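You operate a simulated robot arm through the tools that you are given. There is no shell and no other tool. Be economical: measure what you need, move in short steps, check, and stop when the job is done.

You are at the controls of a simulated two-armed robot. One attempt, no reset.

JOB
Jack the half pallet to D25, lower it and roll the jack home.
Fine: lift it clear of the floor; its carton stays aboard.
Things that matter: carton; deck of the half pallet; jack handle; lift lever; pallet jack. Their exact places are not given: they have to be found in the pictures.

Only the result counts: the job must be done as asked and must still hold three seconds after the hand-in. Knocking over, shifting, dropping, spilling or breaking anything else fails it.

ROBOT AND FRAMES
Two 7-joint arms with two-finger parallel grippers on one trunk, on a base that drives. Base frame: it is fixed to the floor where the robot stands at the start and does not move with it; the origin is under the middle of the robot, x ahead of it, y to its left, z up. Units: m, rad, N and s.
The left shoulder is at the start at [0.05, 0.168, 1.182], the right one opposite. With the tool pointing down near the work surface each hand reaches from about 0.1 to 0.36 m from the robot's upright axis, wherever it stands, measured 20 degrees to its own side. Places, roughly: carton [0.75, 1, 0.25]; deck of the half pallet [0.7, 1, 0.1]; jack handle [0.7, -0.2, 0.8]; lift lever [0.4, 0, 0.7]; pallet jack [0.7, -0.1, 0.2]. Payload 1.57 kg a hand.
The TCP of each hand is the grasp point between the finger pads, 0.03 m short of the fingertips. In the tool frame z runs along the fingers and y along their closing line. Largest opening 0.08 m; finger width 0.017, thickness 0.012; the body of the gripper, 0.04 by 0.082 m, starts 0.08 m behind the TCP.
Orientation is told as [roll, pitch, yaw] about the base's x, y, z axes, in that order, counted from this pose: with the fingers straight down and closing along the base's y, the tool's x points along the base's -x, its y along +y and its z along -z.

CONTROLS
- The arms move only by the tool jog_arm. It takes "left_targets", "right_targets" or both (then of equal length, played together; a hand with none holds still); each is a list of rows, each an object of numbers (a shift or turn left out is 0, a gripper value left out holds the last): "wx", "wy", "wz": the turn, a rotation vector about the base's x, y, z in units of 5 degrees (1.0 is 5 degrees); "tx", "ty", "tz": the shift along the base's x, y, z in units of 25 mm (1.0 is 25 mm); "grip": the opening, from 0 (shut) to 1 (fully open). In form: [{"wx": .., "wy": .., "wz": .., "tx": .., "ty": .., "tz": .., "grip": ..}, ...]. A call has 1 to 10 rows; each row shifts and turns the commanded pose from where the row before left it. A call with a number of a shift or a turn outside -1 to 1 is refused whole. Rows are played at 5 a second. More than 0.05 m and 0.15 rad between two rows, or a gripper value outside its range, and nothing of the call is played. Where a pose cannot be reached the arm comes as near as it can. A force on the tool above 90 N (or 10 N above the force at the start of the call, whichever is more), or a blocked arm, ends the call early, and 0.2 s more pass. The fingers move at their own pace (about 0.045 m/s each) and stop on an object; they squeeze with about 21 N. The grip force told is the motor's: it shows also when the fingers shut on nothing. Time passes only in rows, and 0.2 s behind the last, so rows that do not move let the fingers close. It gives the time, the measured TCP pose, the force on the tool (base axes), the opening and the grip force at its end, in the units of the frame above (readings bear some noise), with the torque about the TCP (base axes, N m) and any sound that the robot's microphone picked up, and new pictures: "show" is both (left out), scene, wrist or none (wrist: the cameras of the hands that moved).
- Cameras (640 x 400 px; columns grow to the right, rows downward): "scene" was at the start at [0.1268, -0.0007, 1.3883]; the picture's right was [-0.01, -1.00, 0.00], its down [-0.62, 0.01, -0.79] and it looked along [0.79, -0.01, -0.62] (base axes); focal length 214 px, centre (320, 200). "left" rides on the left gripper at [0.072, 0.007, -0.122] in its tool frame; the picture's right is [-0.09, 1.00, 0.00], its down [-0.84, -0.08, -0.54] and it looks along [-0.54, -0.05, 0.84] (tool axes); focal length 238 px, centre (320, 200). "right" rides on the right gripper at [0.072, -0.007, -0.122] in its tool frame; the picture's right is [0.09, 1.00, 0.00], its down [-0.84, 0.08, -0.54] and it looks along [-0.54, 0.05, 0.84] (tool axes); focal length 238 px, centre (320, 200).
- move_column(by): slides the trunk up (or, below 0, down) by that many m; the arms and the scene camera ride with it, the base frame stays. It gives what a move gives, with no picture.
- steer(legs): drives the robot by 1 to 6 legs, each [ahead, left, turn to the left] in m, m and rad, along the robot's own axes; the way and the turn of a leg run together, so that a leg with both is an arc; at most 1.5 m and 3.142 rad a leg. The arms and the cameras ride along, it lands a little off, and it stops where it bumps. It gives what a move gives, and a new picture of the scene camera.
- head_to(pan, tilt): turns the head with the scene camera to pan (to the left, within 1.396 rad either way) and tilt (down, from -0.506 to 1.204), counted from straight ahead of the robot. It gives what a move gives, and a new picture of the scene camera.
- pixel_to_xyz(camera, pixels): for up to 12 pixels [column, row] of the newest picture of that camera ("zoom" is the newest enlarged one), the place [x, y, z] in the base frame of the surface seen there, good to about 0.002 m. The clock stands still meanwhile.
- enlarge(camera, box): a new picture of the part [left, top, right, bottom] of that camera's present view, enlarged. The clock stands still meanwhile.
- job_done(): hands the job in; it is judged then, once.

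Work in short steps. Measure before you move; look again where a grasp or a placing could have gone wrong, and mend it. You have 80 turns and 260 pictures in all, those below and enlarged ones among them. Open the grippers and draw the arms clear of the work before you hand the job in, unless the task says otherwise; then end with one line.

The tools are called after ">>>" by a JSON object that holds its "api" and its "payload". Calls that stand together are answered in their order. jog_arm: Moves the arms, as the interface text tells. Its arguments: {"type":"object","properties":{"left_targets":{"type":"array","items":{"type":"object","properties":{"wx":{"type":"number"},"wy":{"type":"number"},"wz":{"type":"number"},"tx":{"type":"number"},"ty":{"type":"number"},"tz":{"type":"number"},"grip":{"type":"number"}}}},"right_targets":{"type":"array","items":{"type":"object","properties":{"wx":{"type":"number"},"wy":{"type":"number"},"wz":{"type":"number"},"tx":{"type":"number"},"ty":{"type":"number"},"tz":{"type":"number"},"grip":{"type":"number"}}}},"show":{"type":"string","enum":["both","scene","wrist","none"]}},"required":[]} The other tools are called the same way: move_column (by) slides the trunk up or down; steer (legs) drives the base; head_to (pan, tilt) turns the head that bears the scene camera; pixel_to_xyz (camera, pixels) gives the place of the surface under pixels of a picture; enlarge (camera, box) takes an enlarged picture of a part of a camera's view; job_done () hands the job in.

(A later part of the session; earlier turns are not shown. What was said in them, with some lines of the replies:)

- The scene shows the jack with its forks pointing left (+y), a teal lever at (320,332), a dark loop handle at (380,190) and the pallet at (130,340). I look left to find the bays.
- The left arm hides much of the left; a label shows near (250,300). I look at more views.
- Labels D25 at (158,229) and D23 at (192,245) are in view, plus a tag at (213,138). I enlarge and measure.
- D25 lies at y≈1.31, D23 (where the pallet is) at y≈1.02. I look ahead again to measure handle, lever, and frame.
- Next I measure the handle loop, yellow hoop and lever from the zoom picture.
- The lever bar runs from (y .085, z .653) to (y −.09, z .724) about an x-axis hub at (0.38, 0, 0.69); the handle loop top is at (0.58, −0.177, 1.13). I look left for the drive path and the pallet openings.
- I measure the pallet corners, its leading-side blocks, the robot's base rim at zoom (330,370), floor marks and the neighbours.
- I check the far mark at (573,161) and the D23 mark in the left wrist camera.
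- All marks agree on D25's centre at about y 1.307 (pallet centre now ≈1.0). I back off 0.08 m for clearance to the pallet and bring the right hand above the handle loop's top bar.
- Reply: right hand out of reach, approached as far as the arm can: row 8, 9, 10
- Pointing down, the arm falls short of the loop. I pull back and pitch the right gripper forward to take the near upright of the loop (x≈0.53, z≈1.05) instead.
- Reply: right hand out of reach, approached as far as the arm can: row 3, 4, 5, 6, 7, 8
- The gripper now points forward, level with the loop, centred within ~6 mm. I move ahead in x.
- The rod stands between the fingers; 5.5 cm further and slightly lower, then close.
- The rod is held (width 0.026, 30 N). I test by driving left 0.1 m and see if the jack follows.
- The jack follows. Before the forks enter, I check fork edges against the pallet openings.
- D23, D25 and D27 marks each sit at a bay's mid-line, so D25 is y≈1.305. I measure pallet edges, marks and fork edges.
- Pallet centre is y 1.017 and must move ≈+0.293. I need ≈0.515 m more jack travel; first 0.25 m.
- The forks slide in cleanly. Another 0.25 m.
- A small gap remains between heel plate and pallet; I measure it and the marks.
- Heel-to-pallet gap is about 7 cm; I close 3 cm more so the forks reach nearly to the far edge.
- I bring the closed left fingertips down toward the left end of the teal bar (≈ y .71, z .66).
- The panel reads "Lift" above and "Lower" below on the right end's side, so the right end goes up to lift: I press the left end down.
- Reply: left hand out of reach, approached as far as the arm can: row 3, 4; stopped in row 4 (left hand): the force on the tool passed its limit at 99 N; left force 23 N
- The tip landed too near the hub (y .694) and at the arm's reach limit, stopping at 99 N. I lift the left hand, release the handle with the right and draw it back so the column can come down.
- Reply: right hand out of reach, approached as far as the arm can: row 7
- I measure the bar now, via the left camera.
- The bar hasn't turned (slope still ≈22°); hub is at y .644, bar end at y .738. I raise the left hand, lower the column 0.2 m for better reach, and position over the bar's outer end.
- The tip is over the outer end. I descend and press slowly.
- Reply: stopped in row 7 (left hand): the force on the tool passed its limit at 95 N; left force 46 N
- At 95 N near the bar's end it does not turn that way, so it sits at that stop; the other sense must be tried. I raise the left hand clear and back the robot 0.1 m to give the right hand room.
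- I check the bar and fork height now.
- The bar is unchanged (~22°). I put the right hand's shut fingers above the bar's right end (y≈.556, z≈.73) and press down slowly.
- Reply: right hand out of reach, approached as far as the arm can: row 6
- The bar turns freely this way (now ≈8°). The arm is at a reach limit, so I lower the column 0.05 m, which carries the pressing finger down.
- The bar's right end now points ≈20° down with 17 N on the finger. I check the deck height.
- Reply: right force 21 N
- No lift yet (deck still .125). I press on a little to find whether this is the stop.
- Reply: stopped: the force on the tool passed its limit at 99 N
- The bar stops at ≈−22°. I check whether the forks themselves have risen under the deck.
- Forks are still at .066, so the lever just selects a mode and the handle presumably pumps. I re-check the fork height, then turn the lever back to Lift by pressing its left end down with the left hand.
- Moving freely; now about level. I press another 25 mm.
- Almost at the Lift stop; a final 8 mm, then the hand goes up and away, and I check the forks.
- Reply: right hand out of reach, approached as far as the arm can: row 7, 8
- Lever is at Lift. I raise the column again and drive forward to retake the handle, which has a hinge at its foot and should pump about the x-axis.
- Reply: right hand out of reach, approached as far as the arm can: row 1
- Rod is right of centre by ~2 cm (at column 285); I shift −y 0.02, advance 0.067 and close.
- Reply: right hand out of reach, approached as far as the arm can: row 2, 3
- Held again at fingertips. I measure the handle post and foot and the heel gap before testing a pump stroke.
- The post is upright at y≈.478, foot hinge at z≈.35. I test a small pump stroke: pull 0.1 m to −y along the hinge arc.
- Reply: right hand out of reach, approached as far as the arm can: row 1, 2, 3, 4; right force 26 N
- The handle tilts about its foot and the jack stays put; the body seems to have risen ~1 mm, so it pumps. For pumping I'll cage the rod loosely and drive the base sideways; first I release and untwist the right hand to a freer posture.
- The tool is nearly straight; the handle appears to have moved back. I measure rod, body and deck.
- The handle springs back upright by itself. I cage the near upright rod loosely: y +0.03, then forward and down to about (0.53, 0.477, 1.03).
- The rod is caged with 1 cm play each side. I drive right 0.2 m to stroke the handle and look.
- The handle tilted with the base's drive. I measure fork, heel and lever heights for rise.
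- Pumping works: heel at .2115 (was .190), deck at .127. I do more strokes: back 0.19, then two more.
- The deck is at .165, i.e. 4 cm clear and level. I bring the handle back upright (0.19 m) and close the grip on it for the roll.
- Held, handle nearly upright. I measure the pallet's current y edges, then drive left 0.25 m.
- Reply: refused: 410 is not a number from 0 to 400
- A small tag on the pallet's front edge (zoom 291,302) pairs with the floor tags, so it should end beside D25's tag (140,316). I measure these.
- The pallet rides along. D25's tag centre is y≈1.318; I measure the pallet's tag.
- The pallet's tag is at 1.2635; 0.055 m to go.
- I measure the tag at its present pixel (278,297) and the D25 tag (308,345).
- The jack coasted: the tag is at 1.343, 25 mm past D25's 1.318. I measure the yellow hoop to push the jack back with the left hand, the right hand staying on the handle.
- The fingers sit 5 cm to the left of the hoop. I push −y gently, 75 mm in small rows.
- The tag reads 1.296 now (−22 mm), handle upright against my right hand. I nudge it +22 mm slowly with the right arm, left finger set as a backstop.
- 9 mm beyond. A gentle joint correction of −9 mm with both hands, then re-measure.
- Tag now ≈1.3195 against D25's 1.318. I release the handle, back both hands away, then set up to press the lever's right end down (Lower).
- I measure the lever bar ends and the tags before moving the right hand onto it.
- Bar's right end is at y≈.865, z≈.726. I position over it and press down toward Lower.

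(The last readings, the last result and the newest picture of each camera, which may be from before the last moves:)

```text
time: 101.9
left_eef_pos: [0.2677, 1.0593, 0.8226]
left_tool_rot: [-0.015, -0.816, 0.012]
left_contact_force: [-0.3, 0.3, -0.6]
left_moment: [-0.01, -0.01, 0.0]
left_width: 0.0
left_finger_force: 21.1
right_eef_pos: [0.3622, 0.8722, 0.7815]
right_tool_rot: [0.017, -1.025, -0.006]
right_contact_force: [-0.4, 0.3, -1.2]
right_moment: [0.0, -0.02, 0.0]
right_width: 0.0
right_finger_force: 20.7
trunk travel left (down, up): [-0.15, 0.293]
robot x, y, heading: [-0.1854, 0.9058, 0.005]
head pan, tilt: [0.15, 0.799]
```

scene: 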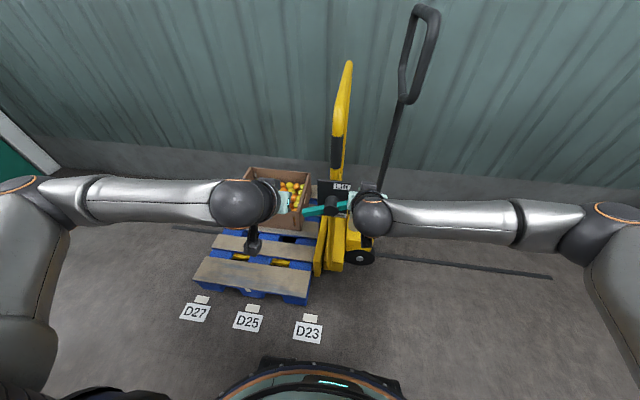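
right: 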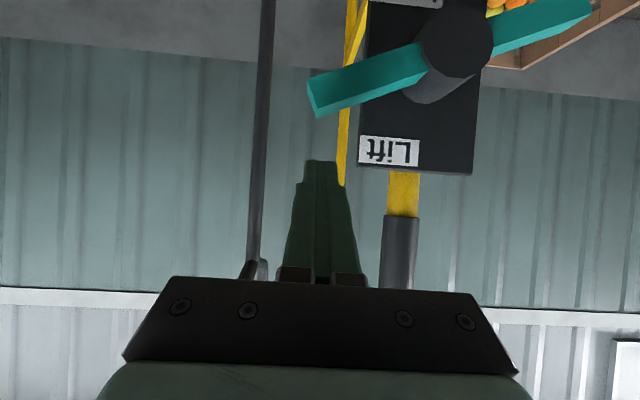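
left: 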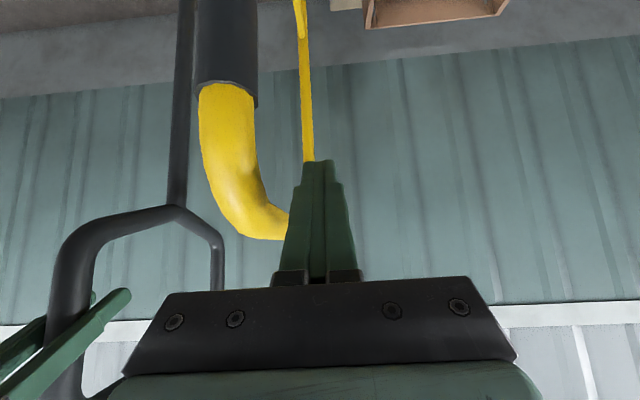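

Pallet tag is exactly at D25 (1.318). I press down in 12 mm steps.

>>> {"api": "jog_arm", "payload": {"right_targets": [{"tz": -0.5}, {"tz": -0.5}, {"tz": -0.5}, {"tz": -0.5}, {"tz": -0.5}, {"tz": -0.5}, {"tz": -0.4}]}}

>>> {"api": "pixel_to_xyz", "payload": {"camera": "scene", "pixels": [[230, 270], [280, 275], [345, 75]]}}

```text
time: 103.5
left_eef_pos: [0.2678, 1.0592, 0.8221]
left_tool_rot: [-0.017, -0.815, 0.011]
left_contact_force: [-0.3, 0.5, 0.3]
left_moment: [-0.01, -0.01, -0.01]
left_width: 0.0
left_finger_force: 20.6
right_eef_pos: [0.3626, 0.8721, 0.6983]
right_tool_rot: [0.018, -1.024, -0.005]
right_contact_force: [-0.5, -0.3, 0.8]
right_moment: [0.04, 0.0, -0.01]
right_width: 0.0001
right_finger_force: 20.8
trunk travel left (down, up): [-0.15, 0.293]
robot x, y, heading: [-0.1803, 0.9083, 0.001]
head pan, tilt: [0.15, 0.799]
```

scene: 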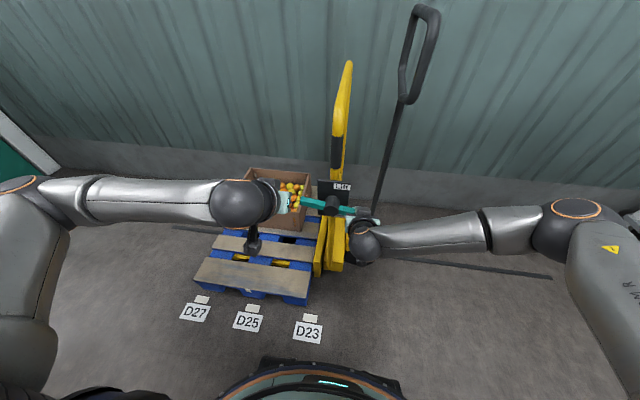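
right: 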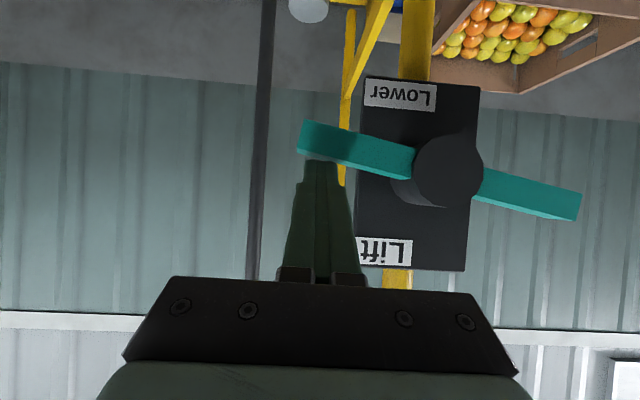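

```text
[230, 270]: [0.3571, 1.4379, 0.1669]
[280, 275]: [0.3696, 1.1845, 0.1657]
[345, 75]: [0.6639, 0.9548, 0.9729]
```

The deck is starting down (.172→.166). I press further to the stop.

>>> {"api": "jog_arm", "payload": {"right_targets": [{"tz": -0.3}, {"tz": -0.3}, {"tz": -0.2}, {"tz": -0.1}, {}, {}]}}

>>> {"api": "enlarge", "payload": {"camera": "scene", "box": [190, 170, 390, 330]}}

>>> {"api": "pixel_to_xyz", "payload": {"camera": "zoom", "pixels": [[120, 250], [320, 270], [195, 217], [295, 232], [345, 160]]}}

```text
time: 104.9
left_eef_pos: [0.265, 1.0586, 0.8248]
left_tool_rot: [-0.015, -0.817, 0.009]
left_contact_force: [-0.5, -0.4, -0.7]
left_moment: [0.02, 0.01, 0.01]
left_width: 0.0
left_finger_force: 21.0
right_eef_pos: [0.3645, 0.8709, 0.6793]
right_tool_rot: [0.019, -1.035, -0.007]
right_contact_force: [2.3, -2.9, 9.6]
right_moment: [0.03, 0.92, 0.13]
right_width: 0.0
right_finger_force: 21.2
trunk travel left (down, up): [-0.15, 0.293]
robot x, y, heading: [-0.1848, 0.9119, -0.001]
head pan, tilt: [0.15, 0.799]
```

scene: 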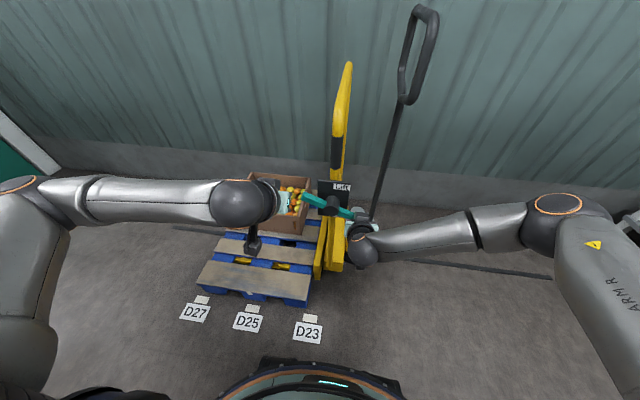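
right: 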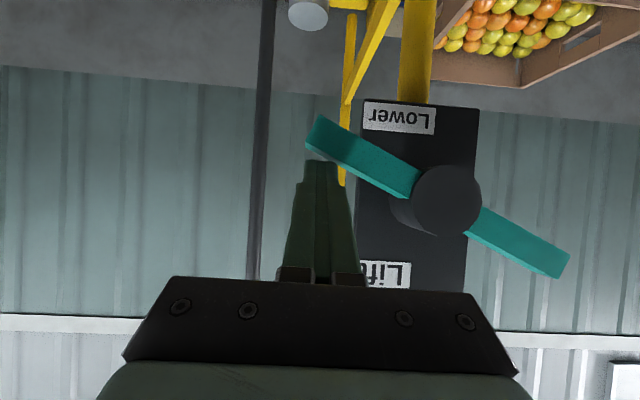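

```text
2.50 times, centred on (290, 250) of scene
```

zoom: 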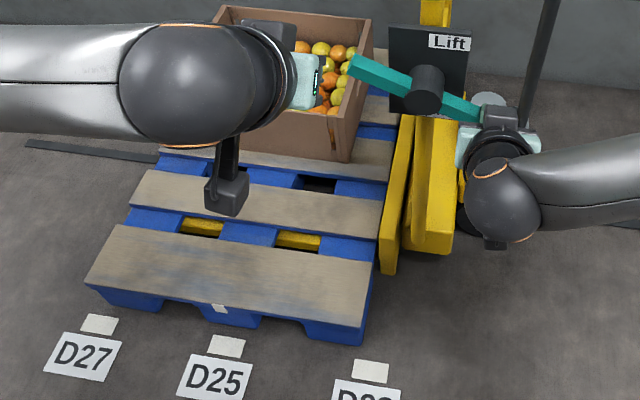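

```text
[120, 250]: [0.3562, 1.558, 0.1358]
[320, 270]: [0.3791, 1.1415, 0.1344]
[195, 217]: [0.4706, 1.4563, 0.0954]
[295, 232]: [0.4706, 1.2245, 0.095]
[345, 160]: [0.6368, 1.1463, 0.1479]
```

It is lowering gently (.135). I lift the right hand off while it settles and check again.

>>> {"api": "jog_arm", "payload": {"right_targets": [{"tz": 1}, {"tz": 1}, {"tz": 1}, {"tz": 1}, {"tx": -1}, {"tx": -1}, {"ty": -1}, {"ty": -1}, {"ty": -1}, {"ty": -1}], "show": "scene"}}

>>> {"api": "enlarge", "payload": {"camera": "scene", "box": [190, 170, 390, 330]}}

>>> {"api": "pixel_to_xyz", "payload": {"camera": "zoom", "pixels": [[120, 260], [320, 280], [200, 230], [300, 243], [219, 311], [227, 345], [440, 100], [360, 70]]}}

```text
time: 107.1
left_eef_pos: [0.2677, 1.0601, 0.8221]
left_tool_rot: [-0.016, -0.816, 0.01]
left_contact_force: [-0.2, -0.2, 0.4]
left_moment: [-0.01, -0.04, 0.05]
left_width: 0.0
left_finger_force: 21.0
right_eef_pos: [0.3135, 0.7729, 0.774]
right_tool_rot: [0.014, -1.024, -0.003]
right_contact_force: [0.2, 0.4, -0.3]
right_moment: [-0.02, -0.01, -0.01]
right_width: 0.0
right_finger_force: 20.9
trunk travel left (down, up): [-0.15, 0.293]
robot x, y, heading: [-0.1797, 0.9114, 0.003]
head pan, tilt: [0.15, 0.799]
```

scene: 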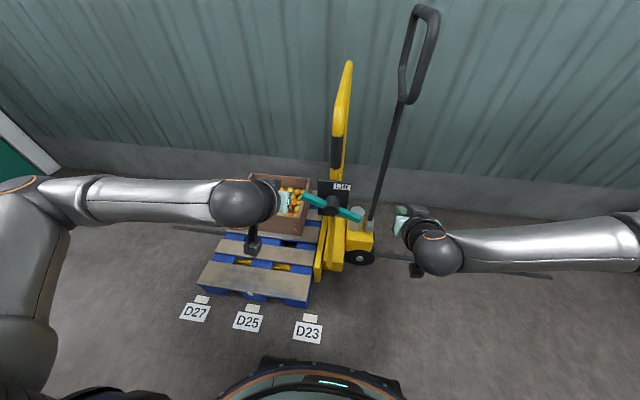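

```text
2.50 times, centred on (290, 250) of scene
```

zoom: 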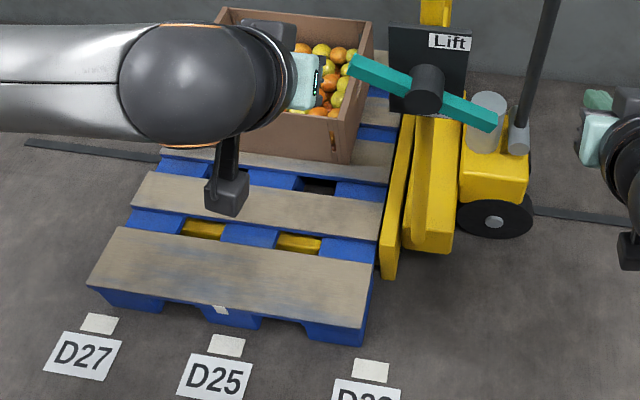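

```text
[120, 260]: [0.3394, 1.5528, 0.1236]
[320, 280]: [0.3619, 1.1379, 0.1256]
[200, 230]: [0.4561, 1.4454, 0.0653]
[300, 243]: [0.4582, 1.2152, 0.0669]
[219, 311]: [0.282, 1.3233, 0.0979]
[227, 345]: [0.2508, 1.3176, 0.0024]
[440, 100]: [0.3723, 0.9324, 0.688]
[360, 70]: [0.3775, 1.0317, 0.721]
```

The pallet is down on the floor (deck .124, forks free at .066) at D25. To roll the jack rigidly home I'll grip the yellow hoop's top bar with the left hand: column up, forward again, and open.

>>> {"api": "move_column", "payload": {"by": 0.2}}

>>> {"api": "steer", "payload": {"legs": [[0.1, 0, 0]]}}

>>> {"api": "jog_arm", "payload": {"left_targets": [{"tz": 1, "grip": 1}, {"tz": 1}, {"ty": -1}, {"ty": -1}, {"ty": -1}, {"ty": -1, "tx": 1}, {"tx": 1}, {"tx": 1}, {"tx": 1}, {"tx": 0.8}]}}

>>> {"api": "pixel_to_xyz", "payload": {"camera": "scene", "pixels": [[340, 115], [335, 150], [333, 165]]}}

```text
time: 109.3
left_eef_pos: [0.268, 1.0593, 1.0221]
left_tool_rot: [-0.015, -0.812, 0.009]
left_contact_force: [-0.3, -0.8, -0.8]
left_moment: [0.02, -0.04, -0.02]
left_width: 0.0
left_finger_force: 21.4
right_eef_pos: [0.3147, 0.7723, 0.9737]
right_tool_rot: [0.016, -1.026, -0.003]
right_contact_force: [0.6, 0.3, 0.5]
right_moment: [0.0, -0.03, 0.02]
right_width: 0.0
right_finger_force: 21.2
trunk travel left (down, up): [-0.35, 0.093]
robot x, y, heading: [-0.1853, 0.9098, 0.002]
head pan, tilt: [0.15, 0.799]
```

```text
time: 110.4
left_eef_pos: [0.3662, 1.0594, 1.0222]
left_tool_rot: [-0.015, -0.814, 0.01]
left_contact_force: [0.0, 0.3, -0.4]
left_moment: [0.01, 0.0, -0.01]
left_width: 0.0001
left_finger_force: 21.3
right_eef_pos: [0.4117, 0.7732, 0.9735]
right_tool_rot: [0.016, -1.025, -0.004]
right_contact_force: [0.4, 0.6, -0.9]
right_moment: [-0.01, -0.01, 0.02]
right_width: 0.0
right_finger_force: 21.3
trunk travel left (down, up): [-0.35, 0.093]
robot x, y, heading: [-0.0849, 0.9064, 0.001]
head pan, tilt: [0.15, 0.799]
```

scene: 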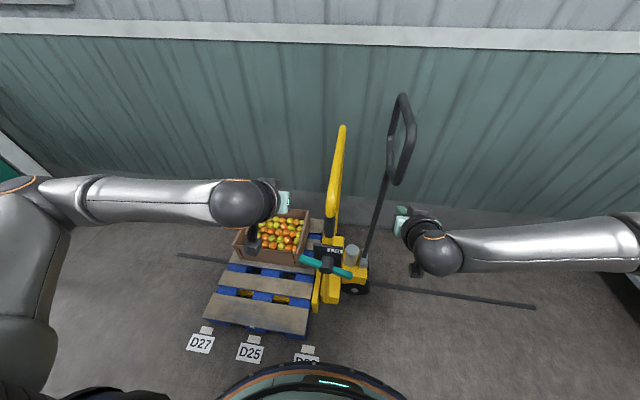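

```text
time: 112.6
left_eef_pos: [0.4857, 0.9589, 1.0711]
left_tool_rot: [-0.015, -0.814, 0.009]
left_contact_force: [0.4, 0.2, -0.9]
left_moment: [-0.03, 0.05, 0.0]
left_width: 0.0797
left_finger_force: 0.0
right_eef_pos: [0.4109, 0.7724, 0.9737]
right_tool_rot: [0.017, -1.025, -0.006]
right_contact_force: [-0.3, 1.0, -0.8]
right_moment: [0.01, 0.01, 0.0]
right_width: 0.0
right_finger_force: 21.0
trunk travel left (down, up): [-0.35, 0.093]
robot x, y, heading: [-0.0824, 0.9099, -0.001]
head pan, tilt: [0.15, 0.799]
```

scene: 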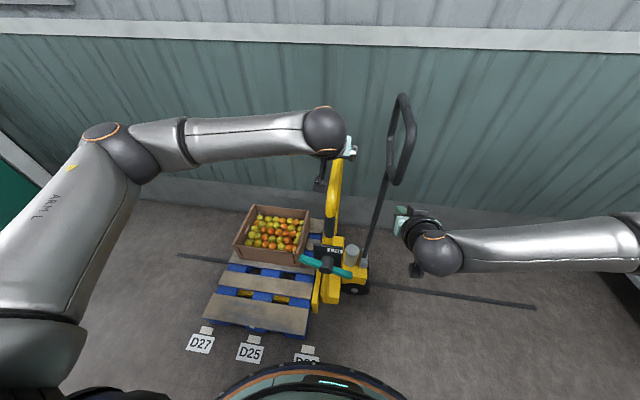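
left: 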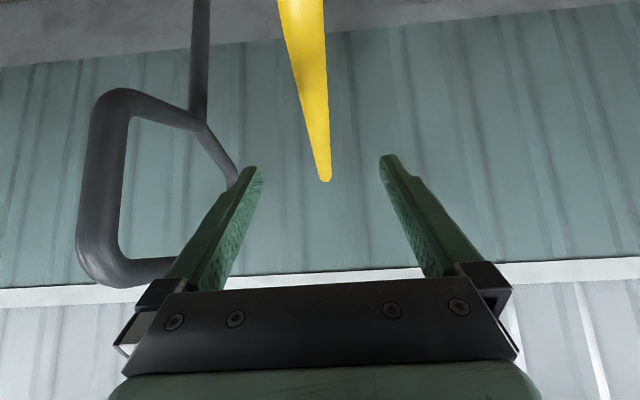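

```text
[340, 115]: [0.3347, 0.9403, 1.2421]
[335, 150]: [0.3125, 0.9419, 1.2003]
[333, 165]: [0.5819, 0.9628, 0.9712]
```

The hoop lies between the open fingers. I lower 0.11 m and close.

>>> {"api": "jog_arm", "payload": {"left_targets": [{"tz": -1}, {"tz": -1}, {"tz": -1}, {"tz": -1}, {"tz": -0.4}, {"grip": 0}, {"grip": 0}, {"grip": 0}, {"grip": 0}, {"grip": 0}]}}

```text
time: 114.8
left_eef_pos: [0.4859, 0.9564, 0.9626]
left_tool_rot: [-0.014, -0.812, 0.008]
left_contact_force: [-0.8, -6.2, -0.8]
left_moment: [-0.17, -0.05, -0.13]
left_width: 0.0279
left_finger_force: 31.2
right_eef_pos: [0.4127, 0.7728, 0.9744]
right_tool_rot: [0.017, -1.024, -0.006]
right_contact_force: [0.7, 0.4, 0.1]
right_moment: [0.0, 0.01, 0.01]
right_width: 0.0
right_finger_force: 20.8
trunk travel left (down, up): [-0.35, 0.093]
robot x, y, heading: [-0.0813, 0.911, 0.002]
head pan, tilt: [0.15, 0.799]
```

scene: 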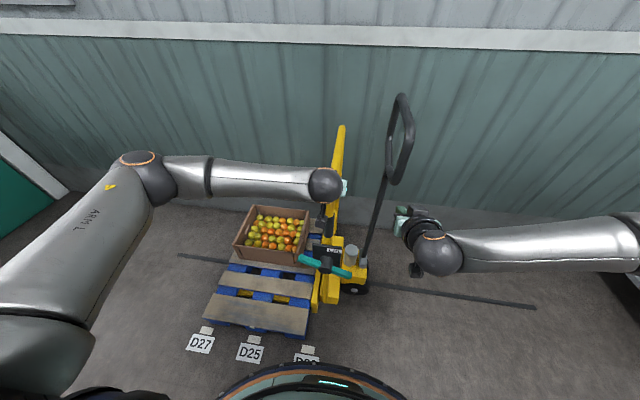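
left: 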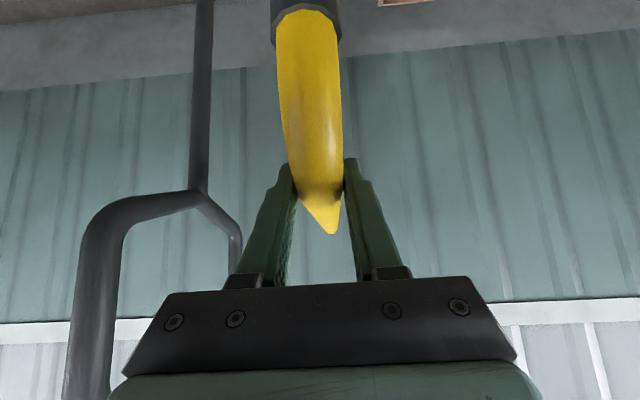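

The hoop is firmly held (0.028, 31 N). I drive right 0.25 m and check the pallet stays.

>>> {"api": "steer", "payload": {"legs": [[0, -0.25, 0]]}}

>>> {"api": "enlarge", "payload": {"camera": "scene", "box": [130, 200, 370, 380]}}

```text
time: 117.6
left_eef_pos: [0.4866, 0.7122, 0.9621]
left_tool_rot: [-0.018, -0.813, 0.006]
left_contact_force: [-5.4, -6.2, -6.7]
left_moment: [-0.15, -0.02, 0.26]
left_width: 0.0277
left_finger_force: 38.5
right_eef_pos: [0.4125, 0.529, 0.9741]
right_tool_rot: [0.018, -1.026, -0.005]
right_contact_force: [0.3, 0.2, 0.2]
right_moment: [0.03, 0.0, 0.0]
right_width: 0.0
right_finger_force: 21.4
trunk travel left (down, up): [-0.35, 0.093]
robot x, y, heading: [-0.0823, 0.6634, 0.007]
head pan, tilt: [0.15, 0.799]
```

scene: 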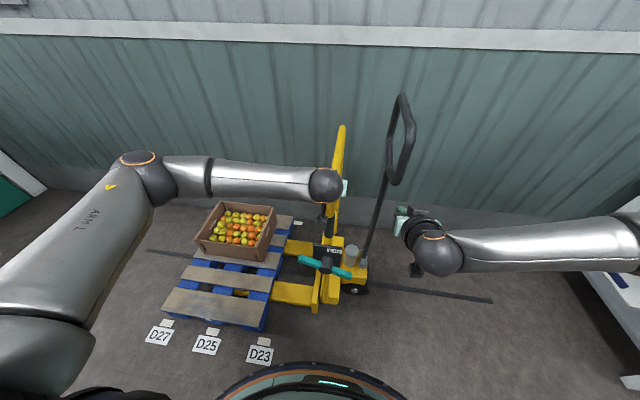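

```text
2.22 times, centred on (250, 290) of scene
```

zoom: 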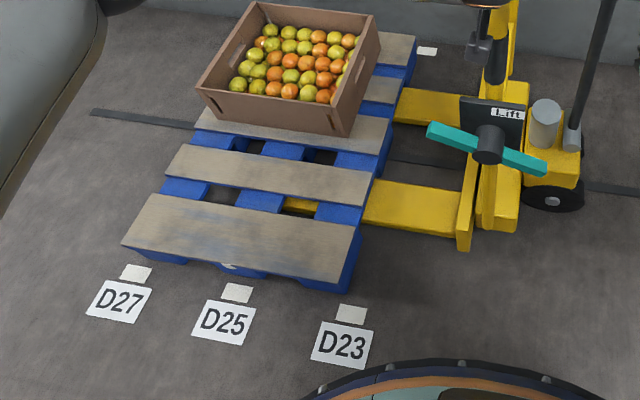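

Pallet remains. I check its tag and the hoop, then continue right.

>>> {"api": "pixel_to_xyz", "payload": {"camera": "zoom", "pixels": [[228, 265], [237, 293], [340, 265], [180, 225], [500, 20], [445, 130], [535, 165]]}}

>>> {"api": "steer", "payload": {"legs": [[0, -0.35, -0.006]]}}

```text
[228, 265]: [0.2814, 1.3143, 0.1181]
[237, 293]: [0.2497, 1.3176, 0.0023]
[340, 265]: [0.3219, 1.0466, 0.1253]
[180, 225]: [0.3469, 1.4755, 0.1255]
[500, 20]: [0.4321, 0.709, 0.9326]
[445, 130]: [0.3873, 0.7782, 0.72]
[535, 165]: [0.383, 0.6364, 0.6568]
```

```text
time: 121.2
left_eef_pos: [0.4845, 0.3599, 0.9622]
left_tool_rot: [-0.024, -0.814, -0.003]
left_contact_force: [-2.2, -2.8, -4.4]
left_moment: [-0.13, -0.02, 0.79]
left_width: 0.0278
left_finger_force: 37.9
right_eef_pos: [0.4112, 0.1788, 0.9735]
right_tool_rot: [0.014, -1.026, -0.014]
right_contact_force: [-0.2, -0.3, -0.4]
right_moment: [0.01, -0.03, 0.02]
right_width: 0.0
right_finger_force: 21.4
trunk travel left (down, up): [-0.35, 0.093]
robot x, y, heading: [-0.0848, 0.3188, -0.001]
head pan, tilt: [0.15, 0.799]
```

scene: 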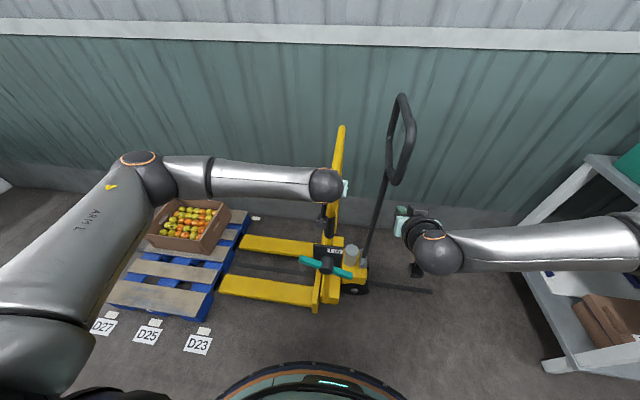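

About 0.36 m to go. The right elbow may near the shelf; I measure both.

>>> {"api": "pixel_to_xyz", "payload": {"camera": "scene", "pixels": [[630, 240], [560, 225], [585, 165], [550, 365], [620, 205], [560, 350], [630, 345], [600, 160], [530, 240]]}}

>>> {"api": "head_to", "payload": {"pan": -0.7, "tilt": 0.7}}

```text
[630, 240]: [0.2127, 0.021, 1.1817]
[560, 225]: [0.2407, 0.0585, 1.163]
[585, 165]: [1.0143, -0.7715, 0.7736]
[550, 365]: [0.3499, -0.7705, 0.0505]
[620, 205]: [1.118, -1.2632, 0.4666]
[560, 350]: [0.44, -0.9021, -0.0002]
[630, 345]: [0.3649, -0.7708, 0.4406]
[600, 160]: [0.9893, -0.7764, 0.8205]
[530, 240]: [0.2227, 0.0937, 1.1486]
```

```text
time: 122.4
left_eef_pos: [0.4847, 0.3597, 0.9616]
left_tool_rot: [-0.021, -0.812, -0.002]
left_contact_force: [0.8, -2.8, -1.9]
left_moment: [-0.16, -0.07, 1.01]
left_width: 0.0279
left_finger_force: 38.5
right_eef_pos: [0.4107, 0.1784, 0.9745]
right_tool_rot: [0.015, -1.024, -0.01]
right_contact_force: [0.1, -0.1, -0.1]
right_moment: [-0.01, 0.0, -0.05]
right_width: 0.0001
right_finger_force: 20.7
trunk travel left (down, up): [-0.35, 0.093]
robot x, y, heading: [-0.0847, 0.3233, -0.01]
head pan, tilt: [-0.7, 0.7]
```

scene: 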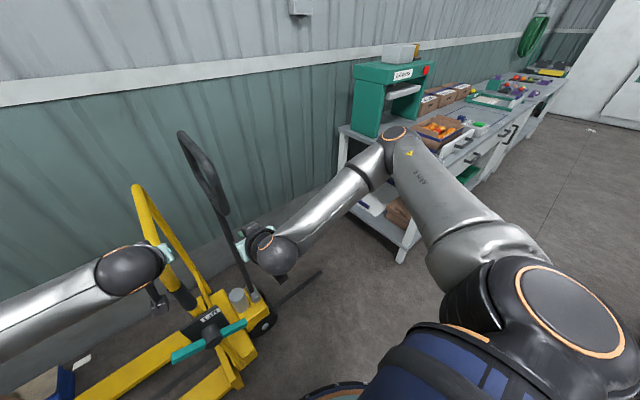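

The shelf is at y≤−.77, ample clearance. I drive the remaining 0.355 m.

>>> {"api": "steer", "payload": {"legs": [[0, -0.355, 0.005]]}}

>>> {"api": "head_to", "payload": {"pan": 0.1, "tilt": 0.75}}

>>> {"api": "pixel_to_xyz", "payload": {"camera": "scene", "pixels": [[320, 200]]}}

```text
time: 126.1
left_eef_pos: [0.4845, 0.0056, 0.9616]
left_tool_rot: [-0.026, -0.812, 0.004]
left_contact_force: [7.4, -3.8, -2.1]
left_moment: [-0.1, -0.52, 0.74]
left_width: 0.0281
left_finger_force: 38.1
right_eef_pos: [0.4118, -0.1747, 0.9738]
right_tool_rot: [0.016, -1.023, -0.008]
right_contact_force: [0.7, -0.6, 0.1]
right_moment: [-0.01, -0.02, 0.0]
right_width: 0.0001
right_finger_force: 20.7
trunk travel left (down, up): [-0.35, 0.093]
robot x, y, heading: [-0.0842, -0.0378, 0.004]
head pan, tilt: [-0.7, 0.7]
```

scene: 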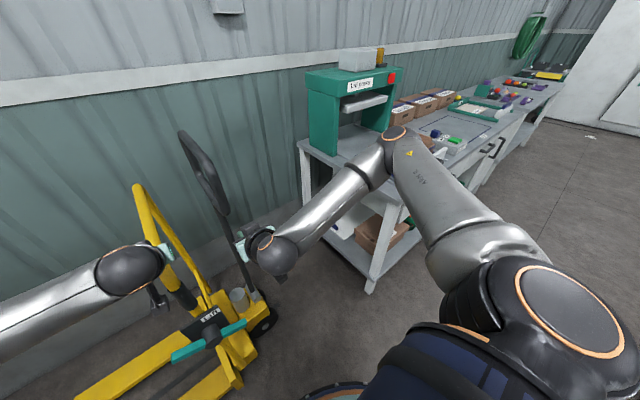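

```text
time: 127.2
left_eef_pos: [0.4838, 0.0064, 0.961]
left_tool_rot: [-0.026, -0.812, 0.007]
left_contact_force: [4.4, -2.8, -3.0]
left_moment: [-0.18, -0.07, 0.97]
left_width: 0.0279
left_finger_force: 38.2
right_eef_pos: [0.4124, -0.1748, 0.9746]
right_tool_rot: [0.016, -1.026, -0.006]
right_contact_force: [0.3, 0.5, -0.8]
right_moment: [0.0, -0.03, -0.02]
right_width: 0.0
right_finger_force: 21.3
trunk travel left (down, up): [-0.35, 0.093]
robot x, y, heading: [-0.0816, -0.0388, 0.002]
head pan, tilt: [0.099, 0.75]
```

scene: 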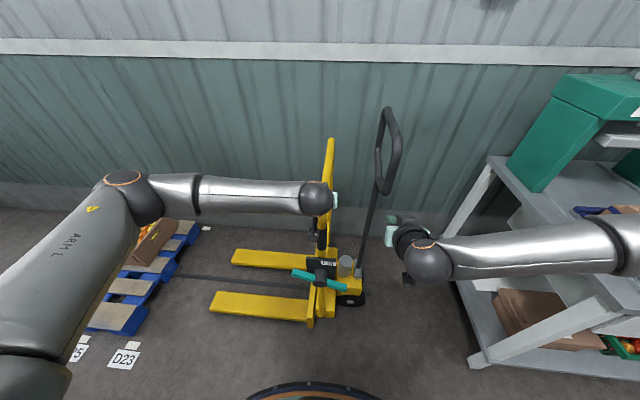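

```text
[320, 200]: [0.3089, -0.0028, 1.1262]
```

I compare jack points with the start: hoop y −.004, handle y −.175, fork tips y ≈.63–.64, cylinder top y −.104.

>>> {"api": "enlarge", "payload": {"camera": "scene", "box": [200, 90, 420, 340]}}

>>> {"api": "pixel_to_xyz", "payload": {"camera": "scene", "pixels": [[385, 110], [378, 150], [371, 215], [330, 142], [325, 165], [345, 262], [234, 254], [236, 265], [214, 295], [213, 310], [295, 273], [344, 287]]}}

```text
1.60 times, centred on (310, 215) of scene
```

zoom: 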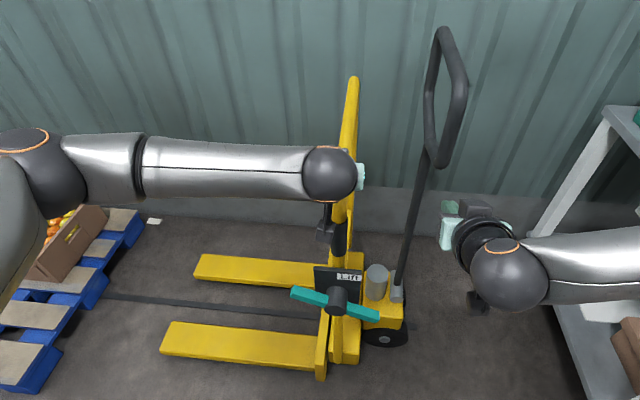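

```text
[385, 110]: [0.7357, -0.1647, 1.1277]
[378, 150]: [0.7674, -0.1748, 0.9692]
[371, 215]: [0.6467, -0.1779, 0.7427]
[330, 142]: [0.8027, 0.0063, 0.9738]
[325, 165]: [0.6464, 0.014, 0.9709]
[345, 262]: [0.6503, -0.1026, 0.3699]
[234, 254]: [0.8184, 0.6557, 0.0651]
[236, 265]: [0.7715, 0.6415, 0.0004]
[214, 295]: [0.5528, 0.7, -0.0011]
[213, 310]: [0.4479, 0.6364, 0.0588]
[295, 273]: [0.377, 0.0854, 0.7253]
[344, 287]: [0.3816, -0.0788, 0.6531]
```

The jack is about 1 cm short of its start. I nudge it −10 mm with the left arm, wait, then open and lift off the hoop.

>>> {"api": "jog_arm", "payload": {"left_targets": [{"ty": -0.14}, {"ty": -0.14}, {"ty": -0.12}, {}, {}, {"grip": 1}, {"grip": 1}, {"grip": 1}, {"grip": 1}, {"grip": 1}], "show": "scene"}}

>>> {"api": "pixel_to_xyz", "payload": {"camera": "scene", "pixels": [[385, 110], [331, 142], [345, 262], [213, 310], [327, 160]]}}

```text
time: 129.4
left_eef_pos: [0.4839, -0.0055, 0.9627]
left_tool_rot: [-0.026, -0.815, 0.006]
left_contact_force: [0.9, 0.4, 0.0]
left_moment: [-0.01, 0.01, 0.02]
left_width: 0.0801
left_finger_force: 0.1
right_eef_pos: [0.4118, -0.175, 0.973]
right_tool_rot: [0.015, -1.025, -0.004]
right_contact_force: [-0.3, 0.3, 0.1]
right_moment: [0.01, 0.0, -0.01]
right_width: 0.0
right_finger_force: 21.3
trunk travel left (down, up): [-0.35, 0.093]
robot x, y, heading: [-0.0854, -0.0379, 0.001]
head pan, tilt: [0.099, 0.75]
```

scene: 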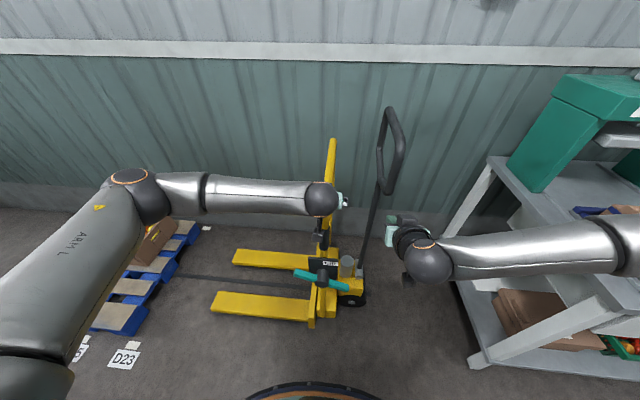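

```text
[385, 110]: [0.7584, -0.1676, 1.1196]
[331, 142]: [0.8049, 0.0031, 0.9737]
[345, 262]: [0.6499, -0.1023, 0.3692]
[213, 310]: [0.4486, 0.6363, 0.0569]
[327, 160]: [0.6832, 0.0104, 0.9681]
```

The jack is home within about a centimetre. I raise the left hand off the hoop and draw both arms back.

>>> {"api": "jog_arm", "payload": {"left_targets": [{"tz": 1}, {"tz": 1}, {"tz": 1}, {"tz": 1}, {"tz": 1}, {"tx": -1}, {"tx": -1}, {"tx": -1}, {"tx": -1}, {"tx": -1}], "right_targets": [{"grip": 1}, {"tx": -1}, {"tx": -1}, {}, {}, {}, {}, {}, {}, {}], "show": "scene"}}

>>> {"api": "steer", "payload": {"legs": [[-0.1, 0, 0]]}}

>>> {"api": "head_to", "payload": {"pan": 0.5, "tilt": 0.8}}

>>> {"api": "enlarge", "payload": {"camera": "scene", "box": [100, 60, 480, 330]}}

```text
time: 131.6
left_eef_pos: [0.3611, -0.0046, 1.0889]
left_tool_rot: [-0.026, -0.813, 0.008]
left_contact_force: [0.7, -0.5, 0.5]
left_moment: [0.0, -0.01, 0.0]
left_width: 0.0799
left_finger_force: 0.0
right_eef_pos: [0.3611, -0.1749, 0.9741]
right_tool_rot: [0.014, -1.024, -0.006]
right_contact_force: [-0.3, 0.1, -0.7]
right_moment: [-0.01, 0.0, -0.02]
right_width: 0.0801
right_finger_force: 0.0
trunk travel left (down, up): [-0.35, 0.093]
robot x, y, heading: [-0.0879, -0.0377, -0.001]
head pan, tilt: [0.099, 0.75]
```

scene: 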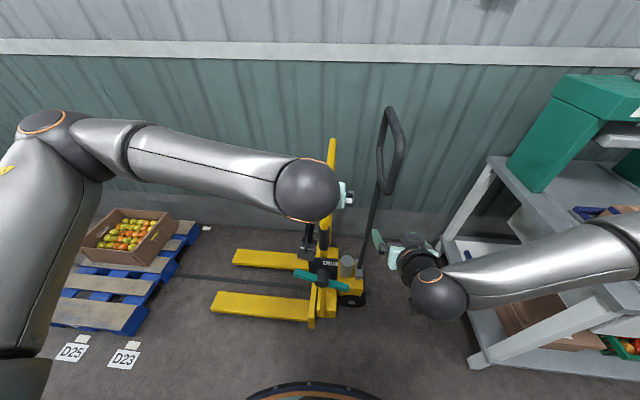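

```text
time: 132.7
left_eef_pos: [0.2591, -0.0049, 1.0882]
left_tool_rot: [-0.028, -0.812, 0.004]
left_contact_force: [0.1, -0.1, 0.3]
left_moment: [-0.05, -0.02, -0.06]
left_width: 0.0799
left_finger_force: 0.0
right_eef_pos: [0.2591, -0.1763, 0.9742]
right_tool_rot: [0.017, -1.025, -0.009]
right_contact_force: [0.5, 0.3, 0.0]
right_moment: [-0.01, -0.03, 0.02]
right_width: 0.0799
right_finger_force: 0.1
trunk travel left (down, up): [-0.35, 0.093]
robot x, y, heading: [-0.1855, -0.0391, -0.003]
head pan, tilt: [0.099, 0.75]
```

scene: 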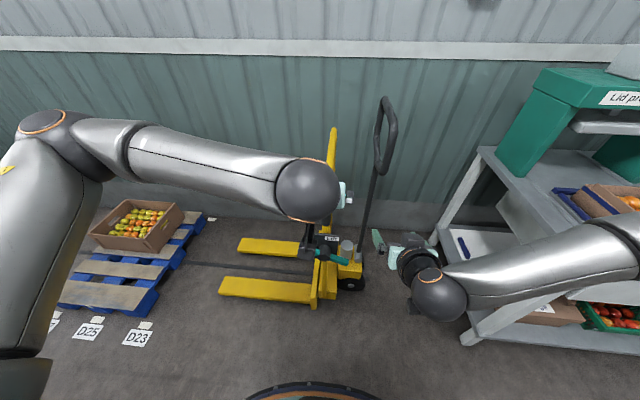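

```text
time: 133.6
left_eef_pos: [0.2597, -0.0052, 1.0888]
left_tool_rot: [-0.029, -0.813, 0.003]
left_contact_force: [-0.4, -0.3, 0.1]
left_moment: [-0.01, 0.03, 0.01]
left_width: 0.0801
left_finger_force: 0.0
right_eef_pos: [0.2604, -0.1759, 0.9743]
right_tool_rot: [0.016, -1.024, -0.009]
right_contact_force: [-1.0, 0.5, 0.4]
right_moment: [-0.03, -0.01, 0.0]
right_width: 0.0801
right_finger_force: 0.0
trunk travel left (down, up): [-0.35, 0.093]
robot x, y, heading: [-0.1841, -0.0376, 0.003]
head pan, tilt: [0.499, 0.799]
```

scene: 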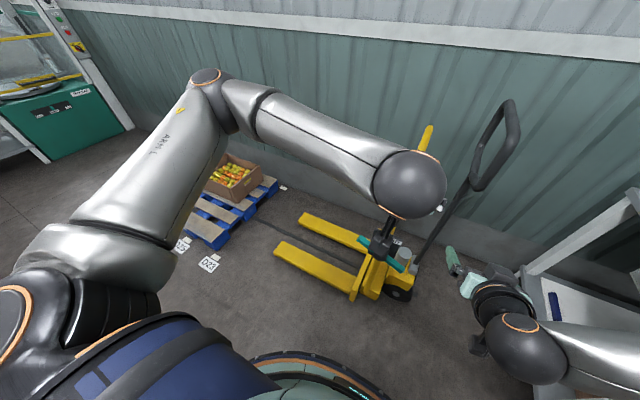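

```text
1.48 times, centred on (290, 195) of scene
```

zoom: 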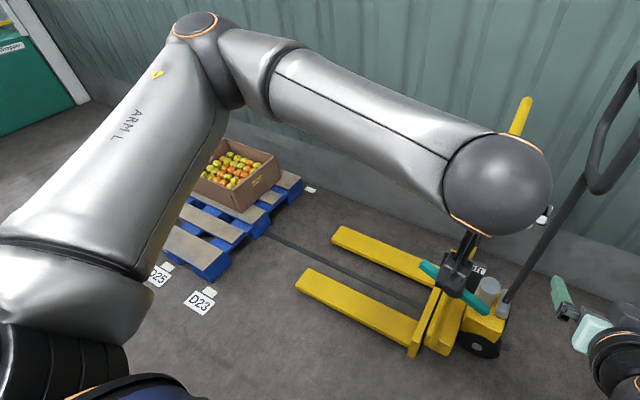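

Everything rests; a last check of fork tips and pallet edge.

>>> {"api": "pixel_to_xyz", "payload": {"camera": "zoom", "pixels": [[300, 280], [337, 235], [225, 250], [290, 185], [489, 283], [600, 180]]}}

```text
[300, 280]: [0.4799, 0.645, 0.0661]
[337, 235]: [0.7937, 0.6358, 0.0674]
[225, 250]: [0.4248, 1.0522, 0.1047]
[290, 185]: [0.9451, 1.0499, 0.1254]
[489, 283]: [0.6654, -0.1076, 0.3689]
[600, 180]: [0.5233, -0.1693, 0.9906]
```

The jack is home (fork tips at y≈.64 against ≈.635 at the start), the pallet sits on the floor at D25 with its carton, and both arms are clear with grippers open. I hand the job in.

>>> {"api": "job_done", "payload": {}}

```text
The job is handed in.
```

The half pallet was pumped up about 4 cm, rolled to D25 and lowered with its carton still aboard. The jack is back home to within about 1 cm. Its lift lever is at Lower, where it began at Lift.
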